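You operate a simulated robot arm through the tools that you are given. There is no shell and no other tool. Be economical: measure what you need, move in short steps, check, and stop when the job is done.

You run a simulated robot arm. Do the job below in one go: nothing can be reset, and whatever is moved stays where it is left.

## Task
Line up on tone: phones knob to 0, tone in, main fader to four green lamps, tone out.

Only the result counts: the job must be done as asked and must still hold three seconds after the hand-in. Knocking over, shifting, dropping, spilling or breaking anything else fails it.

## Robot
A 7-joint arm with a two-finger parallel gripper, fixed in place. Base frame: the origin is at the foot of the arm, x ahead of it, y to its left, z up. Units: cm, rad, N and s.
With the tool pointing down near the work surface it reaches from about 24 to 68 cm from the base axis. Its first joint turns from -1.152 to 1.152 rad. Payload 2.4 kg.
The TCP is the grasp point between the finger pads, 3 cm short of the fingertips. In the tool frame z runs along the fingers and y along their closing line. The gripper opens to 9.4 cm. The fingers are 2.8 cm wide and 1 cm thick; the gripper's body (5 by 9.6 cm) begins 5.5 cm behind the TCP.
Orientation is told as [roll, pitch, yaw] about the base's x, y, z axes, in that order, counted from this pose: with the fingers straight down and closing along the base's y, the tool's x points along the base's -x, its y along +y and its z along -z.

## Interface
- The arm moves only by the tool move_arm. Its argument "targets" is a list of rows, each a list of 7 numbers: the turn, a rotation vector about the tool's x, y, z in rad, then the shift along the tool's x, y, z in cm, then the opening, from 0 (shut) to 1 (fully open). In form: [[wx, wy, wz, x, y, z, claw], ...]. A call has 1 to 20 rows; each row is the pose to reach, as a shift and turn from the pose commanded when the call began, along the tool's axes at that moment. Each row takes 0.2 s and may step no farther than 5 cm and 0.15 rad from the row before; otherwise, or with a gripper value out of range, the whole call is refused. Where a pose cannot be reached the arm comes as near as it can. A force on the tool above 40 N (or 10 N above the force at the start of the call, whichever is more), or a blocked arm, ends the call early, and 0.2 s more pass. The fingers move at their own pace (about 15.3 cm/s each) and stop on an object; they squeeze with about 39 N. The grip force told is the motor's: it shows also when the fingers shut on nothing. Time passes only in rows, and 0.2 s behind the last, so rows that repeat a pose let the fingers close. The reply holds the time, the measured pose of the TCP, the force on the tool along the base axes, the opening and the grip force, in the units named above and with some noise.
- Cameras (640 x 400 px; columns grow to the right, rows downward): "scene" is fixed at [1.97, 45.55, 146.35]; the picture's right is [-0.91, -0.42, 0.00], its down [-0.16, 0.34, -0.93] and it looks along [0.39, -0.84, -0.38] (base axes); focal length 366 px, centre (320, 200). "wrist" rides on the gripper at [-3.7, 0, -5.8] in the tool frame; the picture's right is [0.00, -1.00, 0.00], its down [0.97, 0.00, -0.24] and it looks along [0.24, 0.00, 0.97] (tool axes); focal length 218 px, centre (320, 200). There is no depth. A picture from a camera that has moved, and an enlarged one, comes with that camera's place and axes in the base frame and with its lens.
- get_image(camera): a new picture of that camera. It takes no simulated time.
- inspect(camera, box): a new picture of the part [left, top, right, bottom] of that camera's present view, enlarged. It takes no simulated time.
- finish_job(): hands the job in; it is judged then, once.

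Work in short steps. Places have to be worked out from the pictures, the camera data and where the tool is seen: move nearer, look again, correct. Check each grasp and each placing, and mend what went wrong. You have 120 turns and 64 pictures in all, those below and enlarged ones among them. Open the gripper and draw the arm clear of the work before you hand the job in, unless the task says otherwise; then end with one line.

The tools are called after "Request:" by a JSON object that holds its "op" and its "data". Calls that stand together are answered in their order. move_arm: Moves the arm, as the interface text tells. Its arguments: {"type":"object","properties":{"targets":{"type":"array"}},"required":["targets"]} The other tools are called the same way: get_image (camera) takes a picture; inspect (camera, box) takes an enlarged picture of a part of a camera's view; finish_job () hands the job in.

At the start:

```text
time: 0.0
tool_pos: [36.6, -18.91, 116.99]
tcp_rot: [-0.001, 0.001, 0.001]
wrist_force: [0.4, -0.2, -0.2]
finger_gap: 9.41
grasp_force: 0.1
```

scene: 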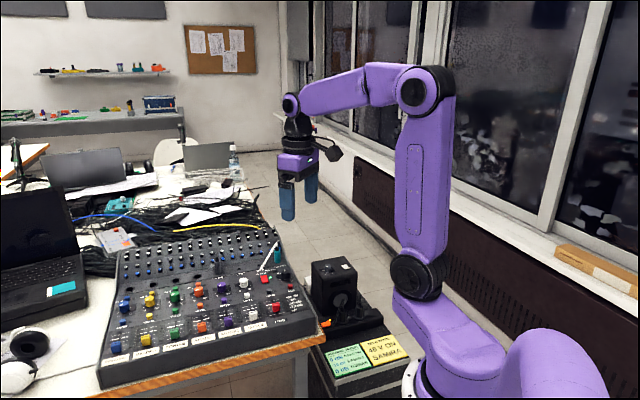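
wrist: 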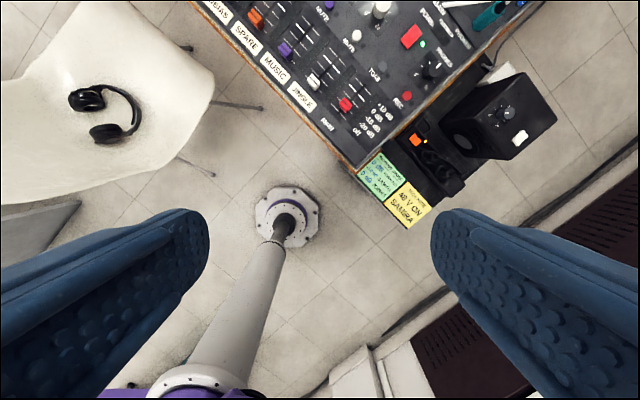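

The mixer lies ahead and to the left of the tool. I'll enlarge both views to read the panel labels.

Request:
{"op": "inspect", "data": {"camera": "wrist", "box": [190, 0, 550, 225]}}

Request:
{"op": "inspect", "data": {"camera": "scene", "box": [90, 220, 420, 400]}}

```text
1.78 times, centred on (370, 112) of wrist
camera zoom: at [40.34, -18.93, 122.76], right [0.0, -1.0, 0.0], down [-0.97, 0.0, 0.24], along [-0.24, 0.0, -0.97], focal length 388 px, centre (231, 356)
```

zoom: 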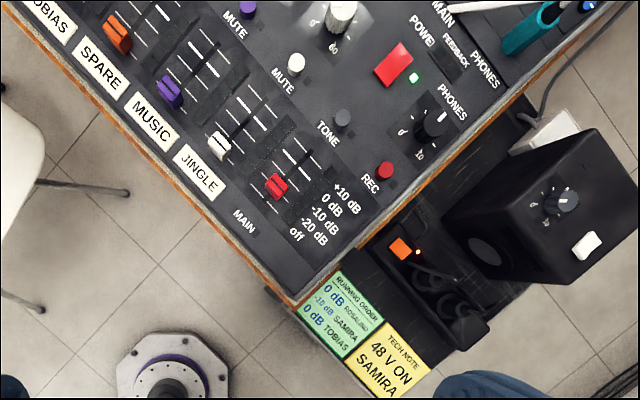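

```text
1.94 times, centred on (255, 310) of scene
camera zoom: at [1.97, 45.55, 146.35], right [-0.91, -0.42, 0.0], down [-0.16, 0.34, -0.93], along [0.39, -0.84, -0.38], focal length 709 px, centre (446, -13)
```

zoom: 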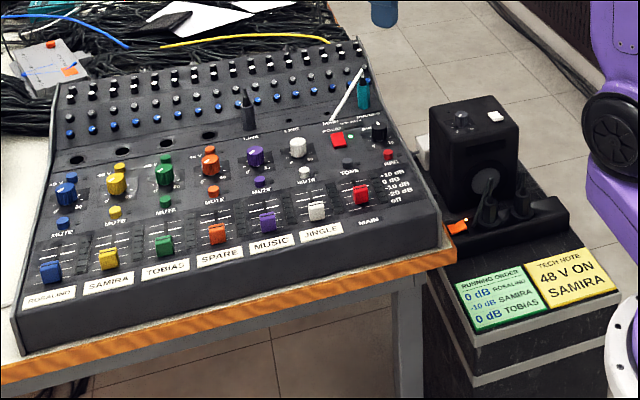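

Both pictures put the main fader (red) near x 47, y −23, z 82, and the phones knob near (51, −35). The mixer is turned about 45°. I'll move over its right part and yaw −45° for an upright, closer view.

Request:
{"op": "move_arm", "data": {"targets": [[0, 0, 0.13, -2.5, -1.8, 2, 1], [0, 0, 0.26, -5, -3.6, 4, 1], [0, 0, 0.39, -7.5, -5.4, 6, 1], [0, 0, 0.52, -10, -7.2, 8, 1], [0, 0, 0.655, -12.5, -9, 10, 1], [0, 0, 0.785, -15.4, -11, 12, 1]]}}

Request:
{"op": "get_image", "data": {"camera": "wrist"}}

```text
time: 1.4
tool_pos: [52.01, -29.74, 105.0]
tcp_rot: [0.002, 0.0, -0.787]
wrist_force: [0.3, -0.6, -0.4]
finger_gap: 9.39
grasp_force: 0.0
```

```text
59 pictures are left
camera wrist: at [54.59, -32.52, 110.76], right [-0.71, -0.71, 0.0], down [-0.69, 0.69, 0.24], along [-0.17, 0.17, -0.97], focal length 218 px, centre (320, 200)
```

wrist: 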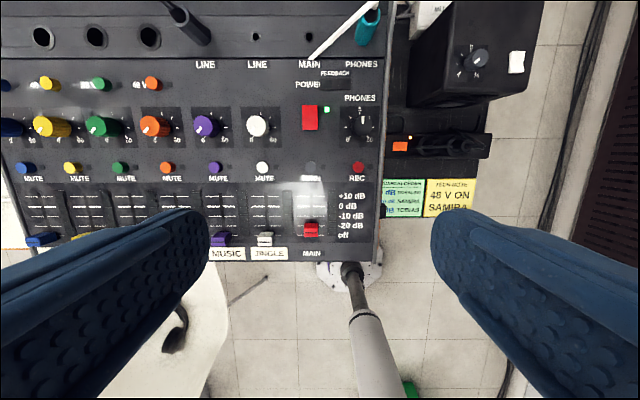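

The picture is upright now; I'll enlarge the right-hand section.

Request:
{"op": "inspect", "data": {"camera": "wrist", "box": [230, 50, 390, 150]}}

Request:
{"op": "inspect", "data": {"camera": "wrist", "box": [230, 150, 390, 260]}}

Request:
{"op": "inspect", "data": {"camera": "scene", "box": [210, 240, 320, 330]}}

```text
4.00 times, centred on (310, 100) of wrist
camera zoom: at [54.59, -32.52, 110.76], right [-0.71, -0.71, 0.0], down [-0.69, 0.69, 0.24], along [-0.17, 0.17, -0.97], focal length 873 px, centre (360, 600)
```

zoom: 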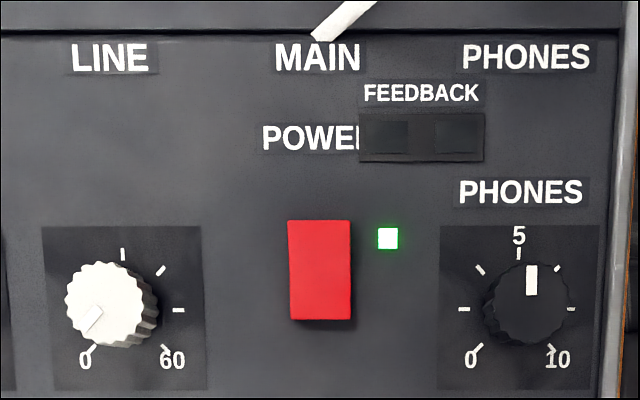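

```text
3.64 times, centred on (310, 205) of wrist
camera zoom: at [54.59, -32.52, 110.76], right [-0.71, -0.71, 0.0], down [-0.69, 0.69, 0.24], along [-0.17, 0.17, -0.97], focal length 794 px, centre (356, 182)
```

zoom: 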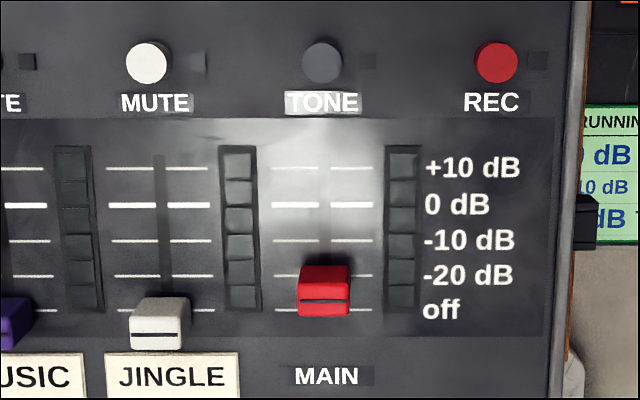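

```text
4.44 times, centred on (265, 285) of scene
camera zoom: at [1.97, 45.55, 146.35], right [-0.91, -0.42, 0.0], down [-0.16, 0.34, -0.93], along [0.39, -0.84, -0.38], focal length 1624 px, centre (564, -178)
```

zoom: 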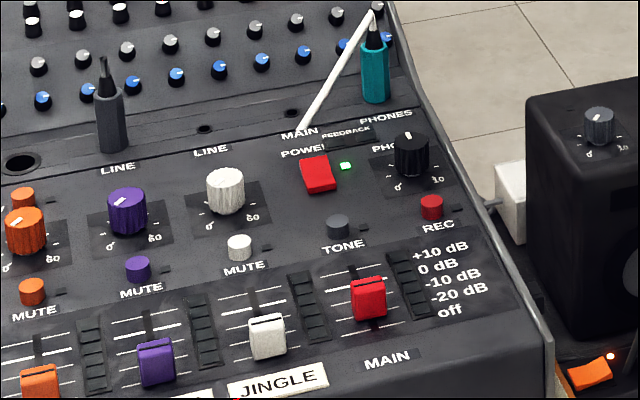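

Triangulating from both cameras: the panel is flat at z≈80. The phones knob axis is at (52.5, −38.0) with its top at about 82.4, and its pointer is at 5, so 0 is 135° counter-clockwise. I'll hover above the knob, part-opened, pre-rotated by 60°.

Request:
{"op": "move_arm", "data": {"targets": [[0, 0, 0.15, -0.9, -0.8, 1.8, 0.8], [0, 0, 0.3, -1.8, -1.6, 3.6, 0.6], [0, 0, 0.45, -2.7, -2.4, 5.4, 0.45], [0, 0, 0.6, -3.6, -3.1, 7.2, 0.45], [0, 0, 0.75, -4.5, -3.9, 9, 0.45], [0, 0, 0.9, -5.4, -4.7, 10.8, 0.45], [0, 0, 1.05, -6.2, -5.46, 13, 0.45], [0, 0, 1.05, -6.2, -5.46, 13, 0.45]]}}

Request:
{"op": "get_image", "data": {"camera": "wrist"}}

Request:
{"op": "inspect", "data": {"camera": "scene", "box": [210, 200, 340, 300]}}

```text
time: 3.2
tool_pos: [52.69, -38.1, 91.94]
tcp_rot: [0.001, 0.0, -1.839]
wrist_force: [0.3, -0.2, -0.2]
finger_gap: 4.25
grasp_force: 0.1
```

```text
55 pictures are left
camera wrist: at [51.6, -41.74, 97.74], right [-0.96, 0.26, 0.0], down [0.26, 0.94, 0.24], along [0.06, 0.23, -0.97], focal length 218 px, centre (320, 200)
```

wrist: 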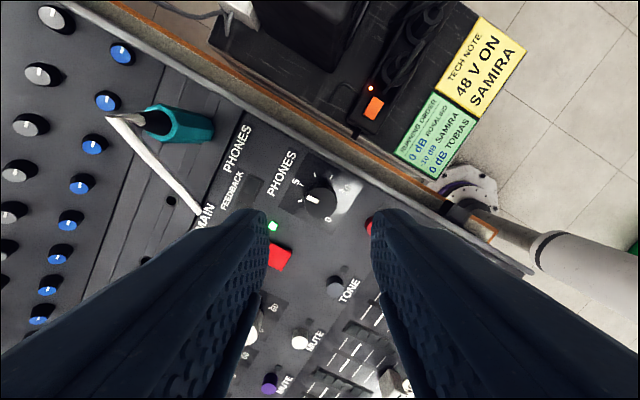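

```text
4.00 times, centred on (275, 250) of scene
camera zoom: at [1.97, 45.55, 146.35], right [-0.91, -0.42, 0.0], down [-0.16, 0.34, -0.93], along [0.39, -0.84, -0.38], focal length 1462 px, centre (500, 0)
```

zoom: 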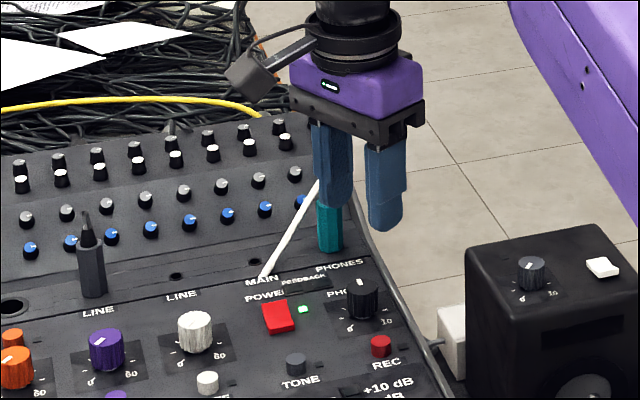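

The knob is close to straight under the grasp point; I'll zoom in to fine-tune its centre.

Request:
{"op": "inspect", "data": {"camera": "wrist", "box": [270, 150, 370, 240]}}

```text
4.44 times, centred on (320, 195) of wrist
camera zoom: at [51.6, -41.74, 97.74], right [-0.96, 0.26, 0.0], down [0.26, 0.94, 0.24], along [0.06, 0.23, -0.97], focal length 970 px, centre (320, 222)
```

zoom: 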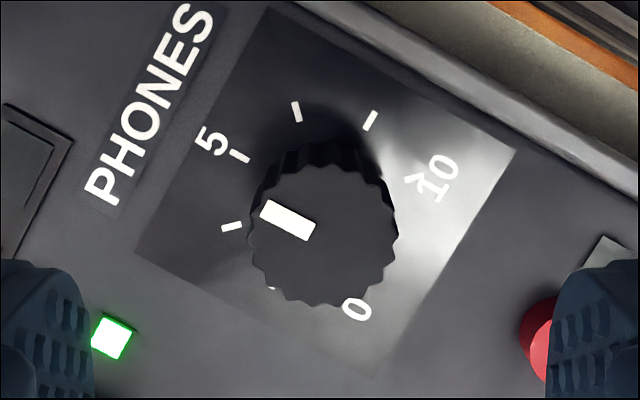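

Knob centre refined to about (52.6, −37.85), diameter 2.5. I'll correct slightly, descend so the fingertips are just above the panel, and close.

Request:
{"op": "move_arm", "data": {"targets": [[0, 0, 0, 0.2, -0.1, 2.5, 0.45], [0, 0, 0, 0.2, -0.1, 5, 0.45], [0, 0, 0, 0.2, -0.1, 7, 0.45], [0, 0, 0, 0.2, -0.1, 8.1, 0.45], [0, 0, 0, 0.2, -0.1, 8.1, 0.45]]}}

Request:
{"op": "inspect", "data": {"camera": "scene", "box": [230, 220, 340, 310]}}

Request:
{"op": "get_image", "data": {"camera": "wrist"}}

```text
time: 4.4
tool_pos: [52.68, -37.78, 83.81]
tcp_rot: [0.001, 0.002, -1.836]
wrist_force: [-0.6, -0.9, -0.5]
finger_gap: 4.26
grasp_force: 0.1
```

```text
4.44 times, centred on (285, 265) of scene
camera zoom: at [1.97, 45.55, 146.35], right [-0.91, -0.42, 0.0], down [-0.16, 0.34, -0.93], along [0.39, -0.84, -0.38], focal length 1624 px, centre (476, -89)
```

zoom: 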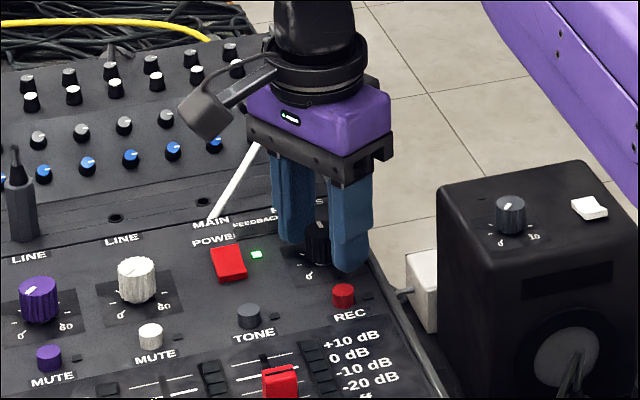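

```text
51 pictures are left
camera wrist: at [51.59, -41.49, 89.64], right [-0.97, 0.26, 0.0], down [0.25, 0.94, 0.24], along [0.06, 0.23, -0.97], focal length 218 px, centre (320, 200)
```

wrist: 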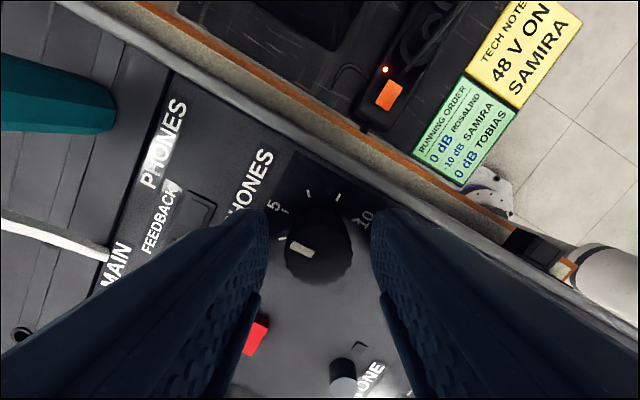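

The knob sits centred between the fingers. Closing.

Request:
{"op": "move_arm", "data": {"targets": [[0, 0, 0, 0, 0, 0, 0.3], [0, 0, 0, 0, 0, 0, 0.2], [0, 0, 0, 0, 0, 0, 0.2]]}}

```text
time: 5.2
tool_pos: [52.71, -37.95, 83.95]
tcp_rot: [0.002, 0.001, -1.834]
wrist_force: [6.7, -3.8, -4.3]
finger_gap: 2.46
grasp_force: 45.2
```

Gripped at 2.46 cm. Turning counter-clockwise (negative about tool z), first half.

Request:
{"op": "move_arm", "data": {"targets": [[0, 0, -0.14, 0, 0, 0, 0.2], [0, 0, -0.28, 0, 0, 0, 0.2], [0, 0, -0.42, 0, 0, 0, 0.2], [0, 0, -0.56, 0, 0, 0, 0.2], [0, 0, -0.7, 0, 0, 0, 0.2], [0, 0, -0.84, 0, 0, 0, 0.2], [0, 0, -0.98, 0, 0, 0, 0.2], [0, 0, -1.12, 0, 0, 0, 0.2]]}}

Request:
{"op": "inspect", "data": {"camera": "wrist", "box": [240, 180, 400, 300]}}

```text
time: 7.0
tool_pos: [52.65, -37.74, 83.95]
tcp_rot: [-0.001, -0.001, -0.71]
wrist_force: [11.5, 0.5, -8.3]
finger_gap: 2.46
grasp_force: 44.7
```

```text
3.33 times, centred on (320, 240) of wrist
camera zoom: at [55.42, -40.34, 89.66], right [-0.65, -0.76, 0.0], down [-0.74, 0.63, 0.24], along [-0.18, 0.16, -0.97], focal length 728 px, centre (320, 67)
```

zoom: 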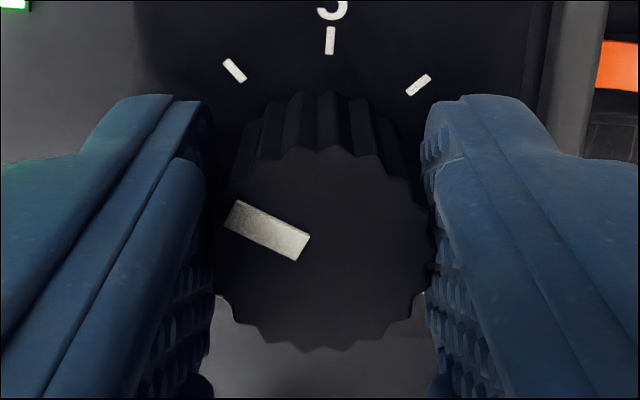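

The knob turned with the gripper (pointer now about 160°, 0 at 225°). Continuing another ~64°.

Request:
{"op": "move_arm", "data": {"targets": [[0, 0, -0.14, 0, 0, 0, 0.2], [0, 0, -0.28, 0, 0, 0, 0.2], [0, 0, -0.42, 0, 0, 0, 0.2], [0, 0, -0.56, 0, 0, 0, 0.2], [0, 0, -0.7, 0, 0, 0, 0.2], [0, 0, -0.84, 0, 0, 0, 0.2], [0, 0, -0.98, 0, 0, 0, 0.2], [0, 0, -1.1, 0, 0, 0, 0.2]]}}

Request:
{"op": "inspect", "data": {"camera": "wrist", "box": [220, 150, 420, 300]}}

```text
time: 8.8
tool_pos: [52.71, -37.85, 83.91]
tcp_rot: [-0.002, -0.001, 0.386]
wrist_force: [17.0, 1.4, -2.7]
finger_gap: 2.47
grasp_force: 44.7
```

```text
2.67 times, centred on (320, 225) of wrist
camera zoom: at [56.04, -36.51, 89.66], right [0.38, -0.93, 0.0], down [-0.9, -0.37, 0.24], along [-0.22, -0.09, -0.97], focal length 582 px, centre (320, 133)
```

zoom: 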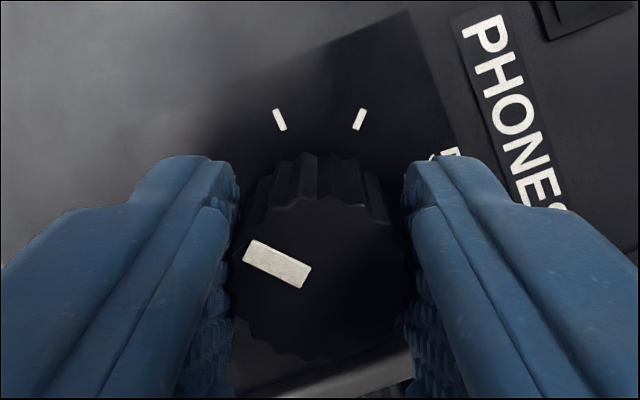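

Pointer estimate is about 221–222°; adding ~4°, then opening and rising to check.

Request:
{"op": "move_arm", "data": {"targets": [[0, 0, -0.07, 0, 0, 0, 0.2], [0, 0, -0.07, 0, 0, 0, 0.2]]}}

Request:
{"op": "move_arm", "data": {"targets": [[0, 0, 0, 0, 0, 0, 0.35], [0, 0, 0, 0, 0, 0, 0.45], [0, 0, 0, 0, 0, -2.5, 0.45], [0, 0, 0, 0, 0, -6, 0.45], [0, 0, 0, 0, 0, -10, 0.45]]}}

Request:
{"op": "inspect", "data": {"camera": "wrist", "box": [260, 140, 380, 240]}}

```text
time: 9.4
tool_pos: [52.73, -37.81, 83.83]
tcp_rot: [-0.003, -0.002, 0.457]
wrist_force: [17.4, 3.1, -0.6]
finger_gap: 2.45
grasp_force: 44.9
```

```text
time: 10.6
tool_pos: [52.56, -37.85, 93.95]
tcp_rot: [-0.001, 0.002, 0.456]
wrist_force: [-0.1, -0.8, -0.1]
finger_gap: 4.23
grasp_force: 0.1
```

```text
4.00 times, centred on (320, 190) of wrist
camera zoom: at [55.82, -36.33, 99.64], right [0.44, -0.9, 0.0], down [-0.87, -0.43, 0.24], along [-0.22, -0.11, -0.97], focal length 873 px, centre (320, 240)
```

zoom: 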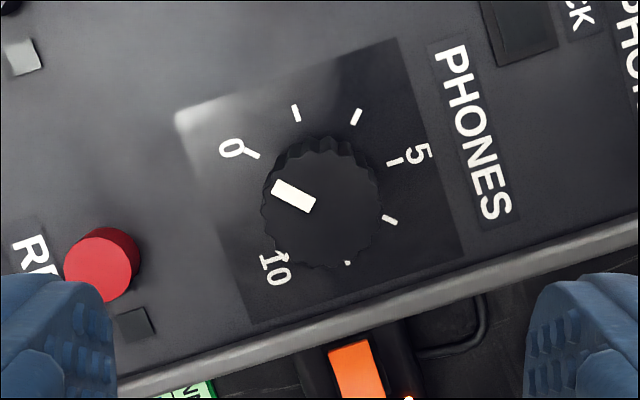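

The pointer lines up with the 0 tick. Next I'll go above TONE (about 53.5, −29.6) with yaw back to −45° and fingers shut.

Request:
{"op": "move_arm", "data": {"targets": [[0, 0, 0.14, -0.5, 0.8, 0, 0.45], [0, 0, 0.28, -1, 1.6, 0, 0.45], [0, 0, 0.42, -1.5, 2.4, 0, 0.45], [0, 0, 0.56, -2, 3.2, 0, 0.3], [0, 0, 0.7, -2.5, 4, 0, 0.2], [0, 0, 0.84, -3, 4.8, 0, 0.1], [0, 0, 0.98, -3.5, 5.6, 0, 0], [0, 0, 1.12, -4, 6.3, 0, 0], [0, 0, 1.243, -4.44, 7.02, 0, 0], [0, 0, 1.243, -4.44, 7.02, 2, 0]]}}

Request:
{"op": "get_image", "data": {"camera": "wrist"}}

```text
time: 12.8
tool_pos: [53.53, -29.6, 91.91]
tcp_rot: [0.001, -0.001, -0.792]
wrist_force: [0.3, 0.1, 0.1]
finger_gap: 0.0
grasp_force: 32.7
```

```text
47 pictures are left
camera wrist: at [56.07, -32.31, 97.66], right [-0.71, -0.7, 0.0], down [-0.68, 0.69, 0.24], along [-0.17, 0.17, -0.97], focal length 218 px, centre (320, 200)
```

wrist: 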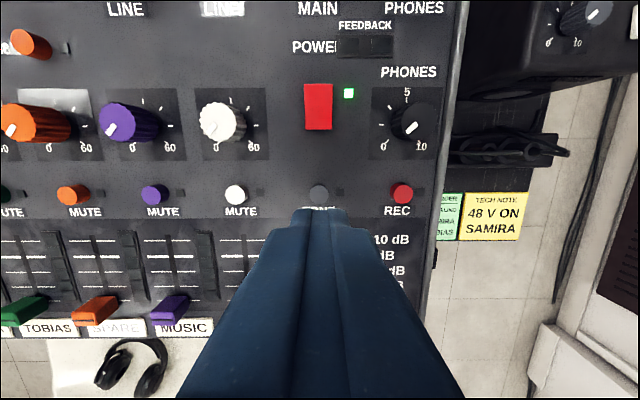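

TONE is right below the shut fingertips. I'll descend to just above it, then press in small steps.

Request:
{"op": "move_arm", "data": {"targets": [[0, 0, 0, -0.1, 0, 3, 0], [0, 0, 0, -0.1, 0, 6, 0], [0, 0, 0, -0.1, 0, 7.6, 0], [0, 0, 0, -0.1, 0, 8.0, 0], [0, 0, 0, -0.1, 0, 8.2, 0]]}}

Request:
{"op": "inspect", "data": {"camera": "scene", "box": [230, 240, 310, 330]}}

```text
time: 14.0
tool_pos: [53.69, -29.62, 83.6]
tcp_rot: [0.0, -0.001, -0.788]
wrist_force: [0.9, -0.2, 0.9]
finger_gap: 0.0
grasp_force: 32.9
```

```text
4.44 times, centred on (270, 285) of scene
camera zoom: at [1.97, 45.55, 146.35], right [-0.91, -0.42, 0.0], down [-0.16, 0.34, -0.93], along [0.39, -0.84, -0.38], focal length 1624 px, centre (542, -178)
```

zoom: 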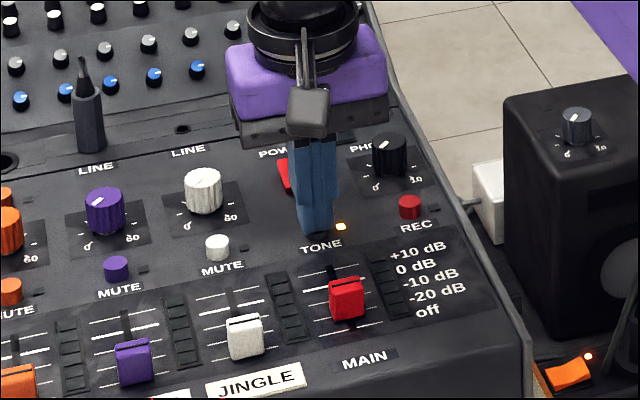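

The TONE lamp has lit. Lifting to see whether it latches.

Request:
{"op": "move_arm", "data": {"targets": [[0, 0, 0, 0, 0, -1, 0], [0, 0, 0, 0, 0, -4, 0], [0, 0, 0, 0, 0, -8, 0]]}}

Request:
{"op": "inspect", "data": {"camera": "scene", "box": [230, 240, 310, 330]}}

```text
time: 14.8
tool_pos: [53.51, -29.56, 91.7]
tcp_rot: [0.001, 0.0, -0.789]
wrist_force: [-0.1, -0.3, 0.0]
finger_gap: 0.0
grasp_force: 33.1
```

```text
4.44 times, centred on (270, 285) of scene
camera zoom: at [1.97, 45.55, 146.35], right [-0.91, -0.42, 0.0], down [-0.16, 0.34, -0.93], along [0.39, -0.84, -0.38], focal length 1624 px, centre (542, -178)
```

zoom: 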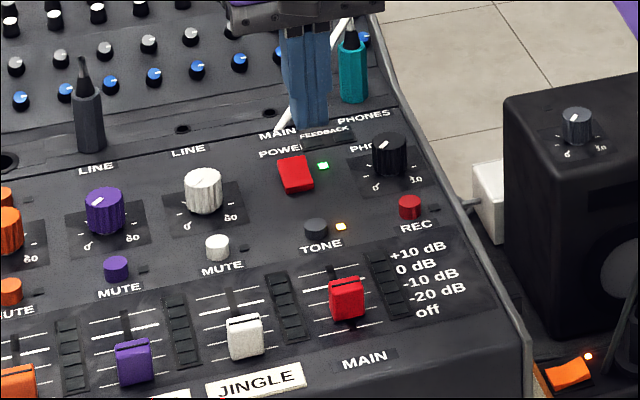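

Tone is latched in and no meter lamps are lit yet. I'll move above the main fader cap (about 47.2, −23.3) with the fingers partly open across it.

Request:
{"op": "move_arm", "data": {"targets": [[0, 0, 0, 3, 0, 0, 0.2], [0, 0, 0, 6, 0, 0, 0.4], [0, 0, 0, 8.9, -0.07, 0, 0.4], [0, 0, 0, 8.9, -0.07, 0, 0.4]]}}

Request:
{"op": "get_image", "data": {"camera": "wrist"}}

```text
time: 15.8
tool_pos: [47.33, -23.16, 91.57]
tcp_rot: [0.001, -0.002, -0.789]
wrist_force: [-0.4, 0.6, 0.0]
finger_gap: 3.76
grasp_force: 0.0
```

```text
44 pictures are left
camera wrist: at [49.82, -26.0, 97.42], right [-0.71, -0.7, 0.0], down [-0.68, 0.69, 0.24], along [-0.17, 0.17, -0.97], focal length 218 px, centre (320, 200)
```

wrist: 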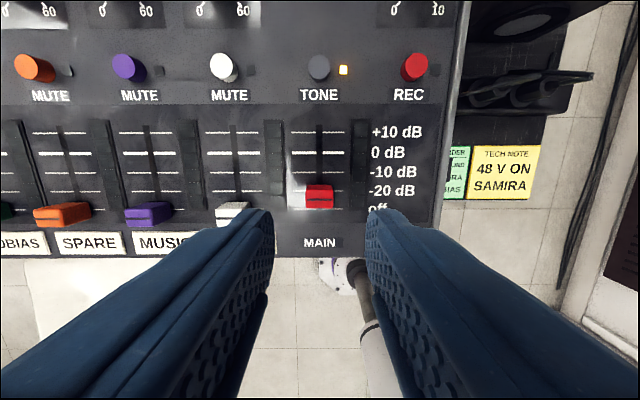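

The cap is about 0.4 cm further up-panel than the grasp point. I'll correct, descend and close.

Request:
{"op": "move_arm", "data": {"targets": [[0, 0, 0, -0.35, 0.05, 3, 0.4], [0, 0, 0, -0.35, 0.05, 6, 0.4], [0, 0, 0, -0.35, 0.05, 7.6, 0.4], [0, 0, 0, -0.35, 0.05, 8.1, 0.4], [0, 0, 0, -0.35, 0.05, 8.1, 0.4]]}}

Request:
{"op": "get_image", "data": {"camera": "wrist"}}

```text
time: 17.0
tool_pos: [47.6, -23.6, 83.49]
tcp_rot: [0.0, 0.0, -0.79]
wrist_force: [-1.2, -0.2, -0.1]
finger_gap: 3.75
grasp_force: 0.0
```

```text
43 pictures are left
camera wrist: at [50.11, -26.29, 89.34], right [-0.71, -0.71, 0.0], down [-0.68, 0.69, 0.24], along [-0.17, 0.17, -0.97], focal length 218 px, centre (320, 200)
```

wrist: 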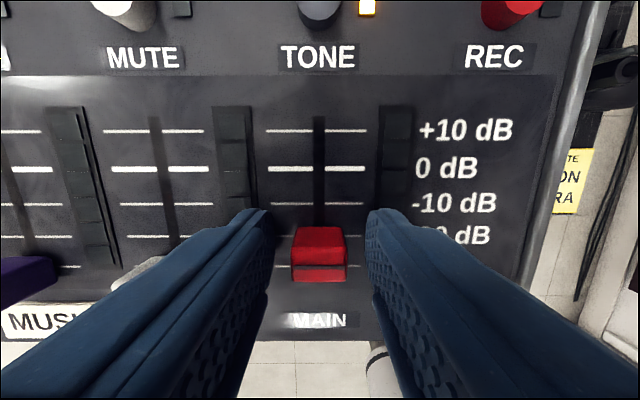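

The cap sits between the fingers. Closing, then a first small slide up (about 1 cm, i.e. tool −x).

Request:
{"op": "move_arm", "data": {"targets": [[0, 0, 0, 0, 0, 0, 0.25], [0, 0, 0, 0, 0, 0, 0.15], [0, 0, 0, 0, 0, 0, 0.15]]}}

Request:
{"op": "move_arm", "data": {"targets": [[0, 0, 0, -0.3, 0, 0, 0.15], [0, 0, 0, -0.6, 0, 0, 0.15], [0, 0, 0, -0.9, 0, 0, 0.15], [0, 0, 0, -1.2, 0, 0, 0.15], [0, 0, 0, -1.2, 0, 0, 0.15]]}}

Request:
{"op": "get_image", "data": {"camera": "wrist"}}

Request:
{"op": "inspect", "data": {"camera": "scene", "box": [230, 260, 310, 330]}}

```text
time: 17.8
tool_pos: [47.66, -23.62, 83.6]
tcp_rot: [0.001, -0.001, -0.788]
wrist_force: [3.3, 0.2, -3.0]
finger_gap: 1.85
grasp_force: 45.2
```

```text
time: 19.0
tool_pos: [48.49, -24.35, 83.55]
tcp_rot: [-0.001, 0.0, -0.787]
wrist_force: [4.2, 6.3, -3.7]
finger_gap: 1.84
grasp_force: 44.4
```

```text
42 pictures are left
camera wrist: at [50.95, -27.08, 89.34], right [-0.71, -0.71, 0.0], down [-0.69, 0.69, 0.24], along [-0.17, 0.17, -0.97], focal length 218 px, centre (320, 200)
```

wrist: 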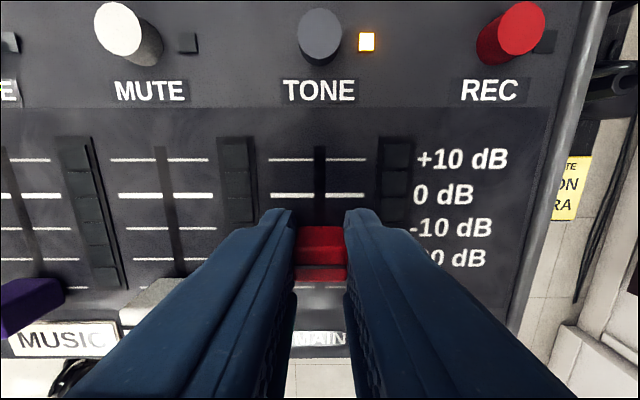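

```text
5.71 times, centred on (270, 295) of scene
camera zoom: at [1.99, 45.56, 146.35], right [-0.91, -0.42, 0.0], down [-0.16, 0.34, -0.93], along [0.39, -0.84, -0.38], focal length 2089 px, centre (606, -343)
```

zoom: 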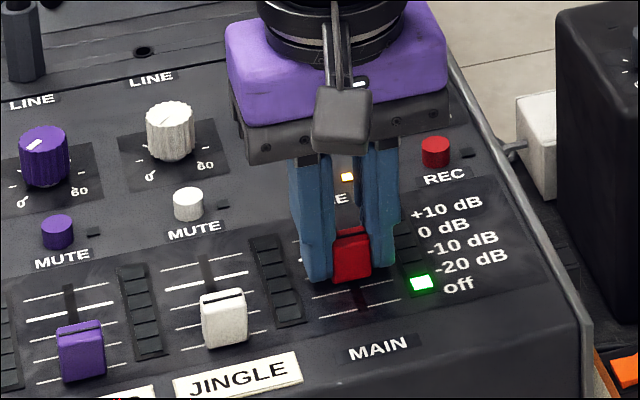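

One green lamp is lit at the bottom of the main meter. Sliding up another 0.8 cm.

Request:
{"op": "move_arm", "data": {"targets": [[0, 0, 0, -0.3, 0, 0, 0.15], [0, 0, 0, -0.6, 0, 0, 0.15], [0, 0, 0, -0.8, 0, 0, 0.15], [0, 0, 0, -0.8, 0, 0, 0.15]]}}

Request:
{"op": "inspect", "data": {"camera": "scene", "box": [250, 265, 300, 310]}}

Request:
{"op": "inspect", "data": {"camera": "wrist", "box": [220, 100, 540, 300]}}

```text
time: 20.0
tool_pos: [48.9, -25.0, 83.5]
tcp_rot: [0.0, -0.001, -0.787]
wrist_force: [7.6, 9.5, -2.5]
finger_gap: 1.9
grasp_force: 44.9
```

```text
8.89 times, centred on (275, 288) of scene
camera zoom: at [2.0, 45.57, 146.34], right [-0.91, -0.42, 0.0], down [-0.16, 0.34, -0.93], along [0.39, -0.84, -0.38], focal length 3249 px, centre (720, -578)
```

zoom: 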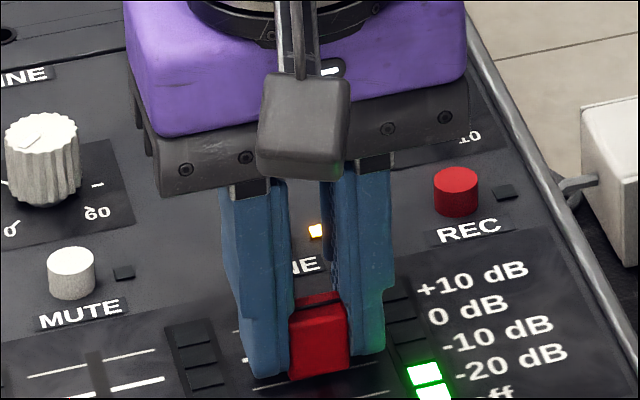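

```text
2.00 times, centred on (380, 200) of wrist
camera zoom: at [51.54, -27.67, 89.35], right [-0.71, -0.71, 0.0], down [-0.69, 0.69, 0.24], along [-0.17, 0.17, -0.97], focal length 436 px, centre (200, 200)
```

zoom: 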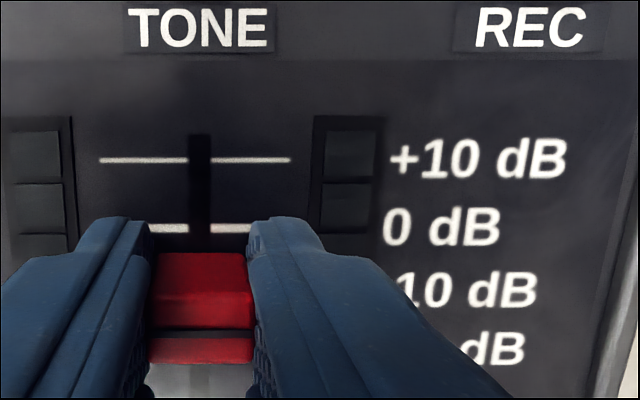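

Two green lamps now. Another 0.6 cm.

Request:
{"op": "move_arm", "data": {"targets": [[0, 0, 0, -0.3, 0, 0, 0.15], [0, 0, 0, -0.6, 0, 0, 0.15], [0, 0, 0, -0.6, 0, 0, 0.15]]}}

Request:
{"op": "inspect", "data": {"camera": "scene", "box": [250, 265, 300, 310]}}

```text
time: 20.8
tool_pos: [49.39, -25.37, 83.61]
tcp_rot: [0.0, 0.0, -0.787]
wrist_force: [11.8, 13.4, -4.4]
finger_gap: 1.88
grasp_force: 45.0
```

```text
8.89 times, centred on (275, 288) of scene
camera zoom: at [2.01, 45.58, 146.34], right [-0.91, -0.42, 0.0], down [-0.16, 0.34, -0.93], along [0.39, -0.84, -0.38], focal length 3249 px, centre (720, -578)
```

zoom: 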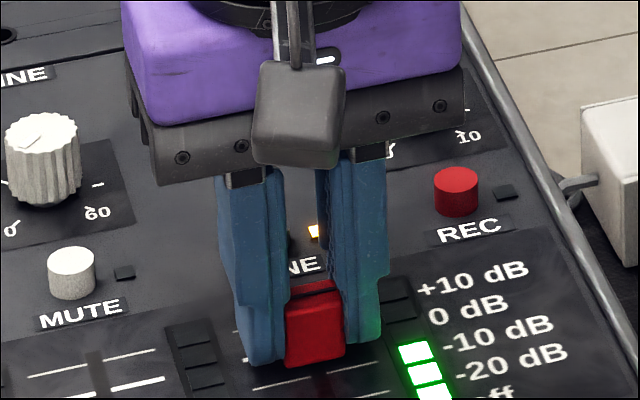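

Three green lamps. Another 0.5 cm, easing slightly sideways (+y) to relieve the side force.

Request:
{"op": "move_arm", "data": {"targets": [[0, 0, 0, -0.25, 0.08, 0, 0.15], [0, 0, 0, -0.5, 0.12, 0, 0.15], [0, 0, 0, -0.5, 0.12, 0, 0.15]]}}

Request:
{"op": "inspect", "data": {"camera": "scene", "box": [250, 265, 300, 310]}}

```text
time: 21.6
tool_pos: [49.74, -25.69, 83.59]
tcp_rot: [0.0, 0.001, -0.789]
wrist_force: [8.1, 9.4, -3.2]
finger_gap: 1.86
grasp_force: 45.3
```

```text
8.89 times, centred on (275, 288) of scene
camera zoom: at [2.0, 45.57, 146.34], right [-0.91, -0.42, 0.0], down [-0.16, 0.34, -0.93], along [0.39, -0.84, -0.38], focal length 3249 px, centre (720, -578)
```

zoom: 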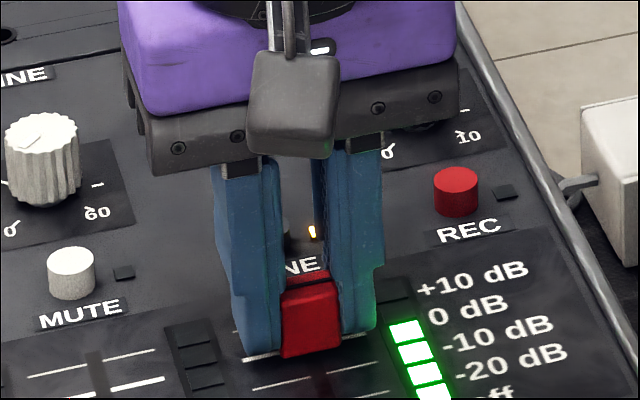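

Four green lamps lit, fifth dark. Releasing straight and rising to check it holds.

Request:
{"op": "move_arm", "data": {"targets": [[0, 0, 0, 0, 0, 0, 0.25], [0, 0, 0, 0, 0, 0, 0.4], [0, 0, 0, 0, 0, 0, 0.4], [0, 0, 0, 0, 0, -3, 0.4], [0, 0, 0, 0, 0, -8, 0.4]]}}

Request:
{"op": "inspect", "data": {"camera": "scene", "box": [240, 265, 300, 315]}}

Request:
{"op": "get_image", "data": {"camera": "wrist"}}

```text
time: 22.8
tool_pos: [49.83, -25.75, 91.64]
tcp_rot: [0.0, 0.001, -0.789]
wrist_force: [-0.2, -0.1, -0.1]
finger_gap: 3.77
grasp_force: 0.0
```

```text
8.00 times, centred on (270, 290) of scene
camera zoom: at [1.97, 45.55, 146.35], right [-0.91, -0.42, 0.0], down [-0.16, 0.34, -0.93], along [0.39, -0.84, -0.38], focal length 2924 px, centre (720, -520)
```

zoom: 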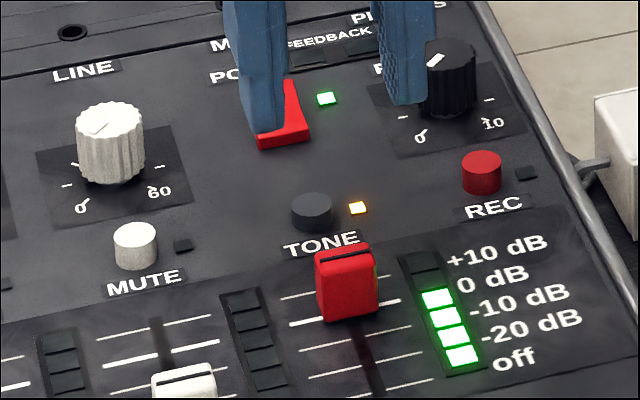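

```text
35 pictures are left
camera wrist: at [52.31, -28.43, 97.32], right [-0.71, -0.71, 0.0], down [-0.68, 0.69, 0.24], along [-0.17, 0.17, -0.97], focal length 218 px, centre (320, 200)
```

wrist: 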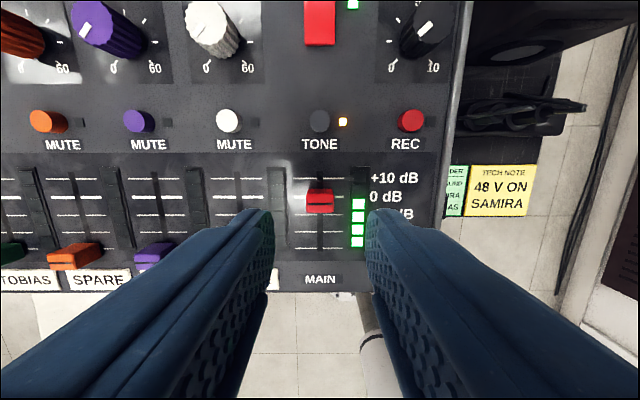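

Four green lamps hold with the hand away. Now back to TONE with fingers shut, and press to 83.6 as before.

Request:
{"op": "move_arm", "data": {"targets": [[0, 0, 0, -2.7, 0, 0, 0.2], [0, 0, 0, -5.45, 0, 0, 0], [0, 0, 0, -5.45, 0, 0, 0], [0, 0, 0, -5.45, 0, 3, 0], [0, 0, 0, -5.45, 0, 6, 0]]}}

Request:
{"op": "move_arm", "data": {"targets": [[0, 0, 0, 0, 0, 1.2, 0], [0, 0, 0, 0, 0, 1.7, 0], [0, 0, 0, 0, 0, 2.0, 0]]}}

Request:
{"op": "inspect", "data": {"camera": "scene", "box": [240, 265, 300, 315]}}

```text
time: 24.0
tool_pos: [53.68, -29.64, 85.47]
tcp_rot: [-0.001, 0.0, -0.787]
wrist_force: [-0.5, 0.2, 0.3]
finger_gap: 0.01
grasp_force: 33.8
```

```text
time: 24.8
tool_pos: [53.58, -29.64, 83.56]
tcp_rot: [0.001, -0.001, -0.787]
wrist_force: [-0.5, 0.3, 2.1]
finger_gap: 0.0
grasp_force: 32.8
```

```text
8.00 times, centred on (270, 290) of scene
camera zoom: at [1.97, 45.55, 146.35], right [-0.91, -0.42, 0.0], down [-0.16, 0.34, -0.93], along [0.39, -0.84, -0.38], focal length 2924 px, centre (720, -520)
```

zoom: 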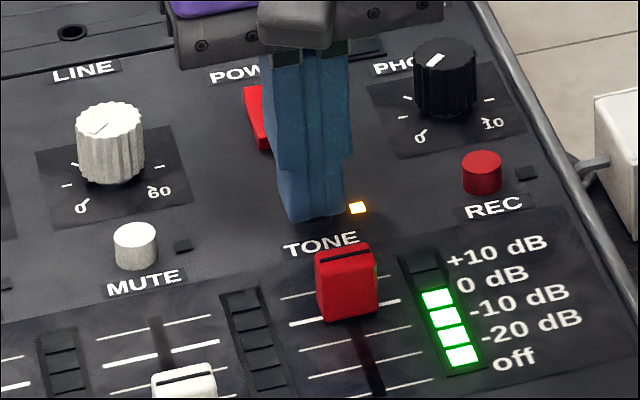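

Contact force has just begun (2 N) and tone is still on. Pressing slightly further.

Request:
{"op": "move_arm", "data": {"targets": [[0, 0, 0, 0, 0, 0.1, 0], [0, 0, 0, 0, 0, 0.18, 0]]}}

Request:
{"op": "inspect", "data": {"camera": "scene", "box": [240, 265, 300, 315]}}

```text
time: 25.4
tool_pos: [53.62, -29.59, 83.45]
tcp_rot: [-0.001, -0.001, -0.786]
wrist_force: [-2.1, 1.9, 8.5]
finger_gap: 0.0
grasp_force: 33.1
```

```text
8.00 times, centred on (270, 290) of scene
camera zoom: at [1.95, 45.56, 146.35], right [-0.91, -0.42, 0.0], down [-0.16, 0.34, -0.93], along [0.39, -0.84, -0.38], focal length 2924 px, centre (720, -520)
```

zoom: 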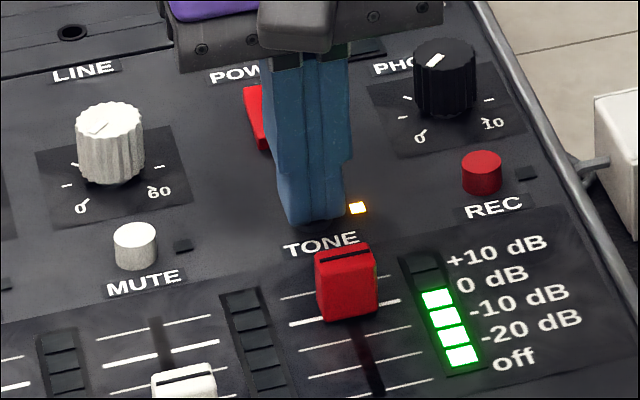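

Force 8.5 N with no change. I'll lift and look at the button's height and lamp state.

Request:
{"op": "move_arm", "data": {"targets": [[0, 0, 0, 0, 0, -1, 0], [0, 0, 0, 0, 0, -4, 0], [0, 0, 0, 0, 0, -8, 0]]}}

Request:
{"op": "inspect", "data": {"camera": "wrist", "box": [240, 140, 400, 240]}}

Request:
{"op": "inspect", "data": {"camera": "scene", "box": [240, 265, 300, 315]}}

```text
time: 26.2
tool_pos: [53.59, -29.78, 91.46]
tcp_rot: [0.001, 0.001, -0.789]
wrist_force: [0.1, 0.0, -0.2]
finger_gap: 0.0
grasp_force: 32.9
```

```text
4.00 times, centred on (320, 190) of wrist
camera zoom: at [56.1, -32.38, 97.27], right [-0.71, -0.71, 0.0], down [-0.68, 0.69, 0.24], along [-0.17, 0.17, -0.97], focal length 873 px, centre (320, 240)
```

zoom: 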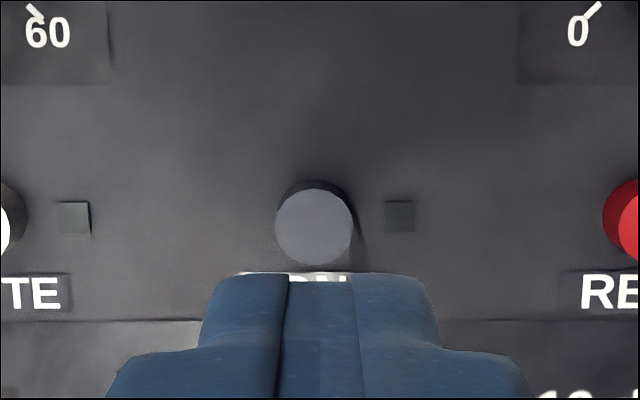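

```text
8.00 times, centred on (270, 290) of scene
camera zoom: at [1.97, 45.55, 146.35], right [-0.91, -0.42, 0.0], down [-0.16, 0.34, -0.93], along [0.39, -0.84, -0.38], focal length 2924 px, centre (720, -520)
```

zoom: 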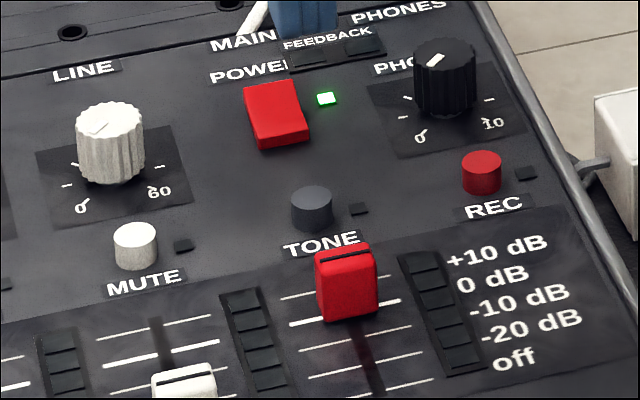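

Tone is now out: lamp and meter are dark, and the fader is unmoved. I'll rise clear, open the gripper and take a final check of the knob.

Request:
{"op": "move_arm", "data": {"targets": [[0, 0, 0, 0, 0, -4, 0.2], [0, 0, 0, 0, 0, -8, 0.5], [0, 0, 0, 1, 0, -12, 0.8], [0, 0, 0, 2, 0, -15, 1], [0, 0, 0, 2, 0, -15, 1]]}}

Request:
{"op": "inspect", "data": {"camera": "wrist", "box": [240, 50, 400, 150]}}

Request:
{"op": "get_image", "data": {"camera": "wrist"}}

Request:
{"op": "get_image", "data": {"camera": "scene"}}

```text
time: 27.4
tool_pos: [52.25, -28.28, 106.47]
tcp_rot: [0.001, 0.001, -0.788]
wrist_force: [-0.6, 0.0, -0.2]
finger_gap: 9.4
grasp_force: 0.1
```

```text
4.00 times, centred on (320, 100) of wrist
camera zoom: at [54.78, -30.96, 112.29], right [-0.71, -0.71, 0.0], down [-0.68, 0.69, 0.24], along [-0.17, 0.17, -0.97], focal length 873 px, centre (320, 600)
```

zoom: 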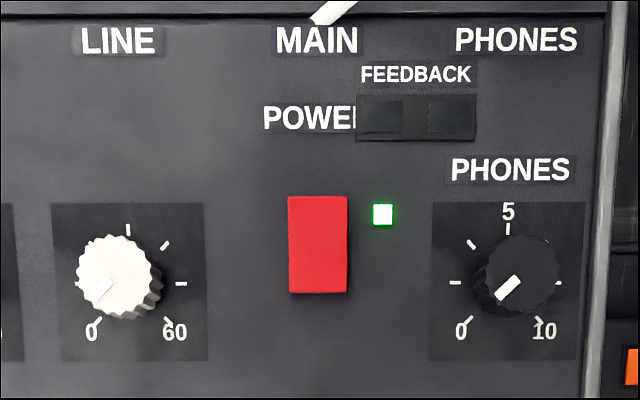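

```text
29 pictures are left
camera wrist: at [54.78, -30.96, 112.29], right [-0.71, -0.71, 0.0], down [-0.68, 0.69, 0.24], along [-0.17, 0.17, -0.97], focal length 218 px, centre (320, 200)
```

wrist: 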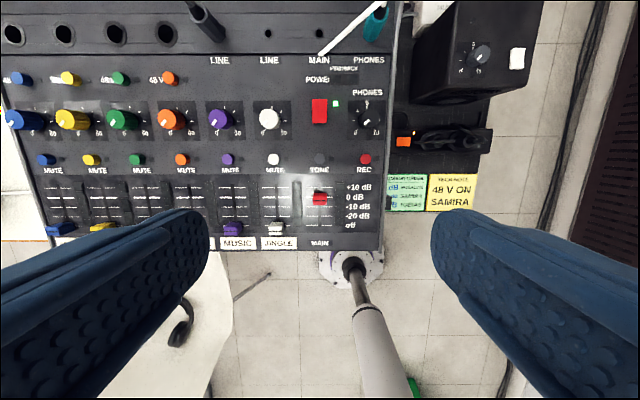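

```text
28 pictures are left
```

scene: 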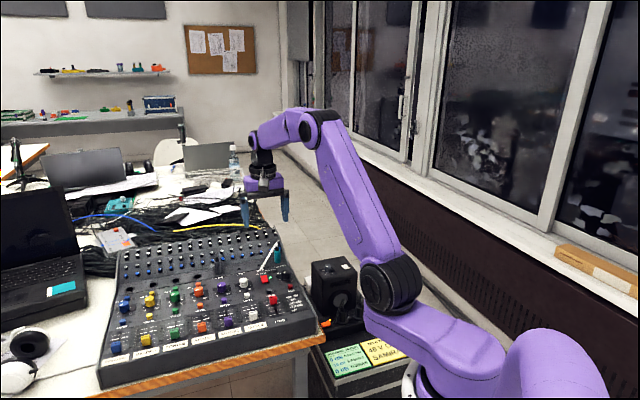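

The phones pointer matches the 0 tick, just like the white knob parked at 0. Tone is out, the fader is unchanged and the arm is clear, so I'm handing in.

Request:
{"op": "finish_job", "data": {}}

```text
The job is handed in.
```

The phones knob is at 0, the main fader was set to four green lamps with tone in, and tone is out again; the job is handed in with the arm clear.
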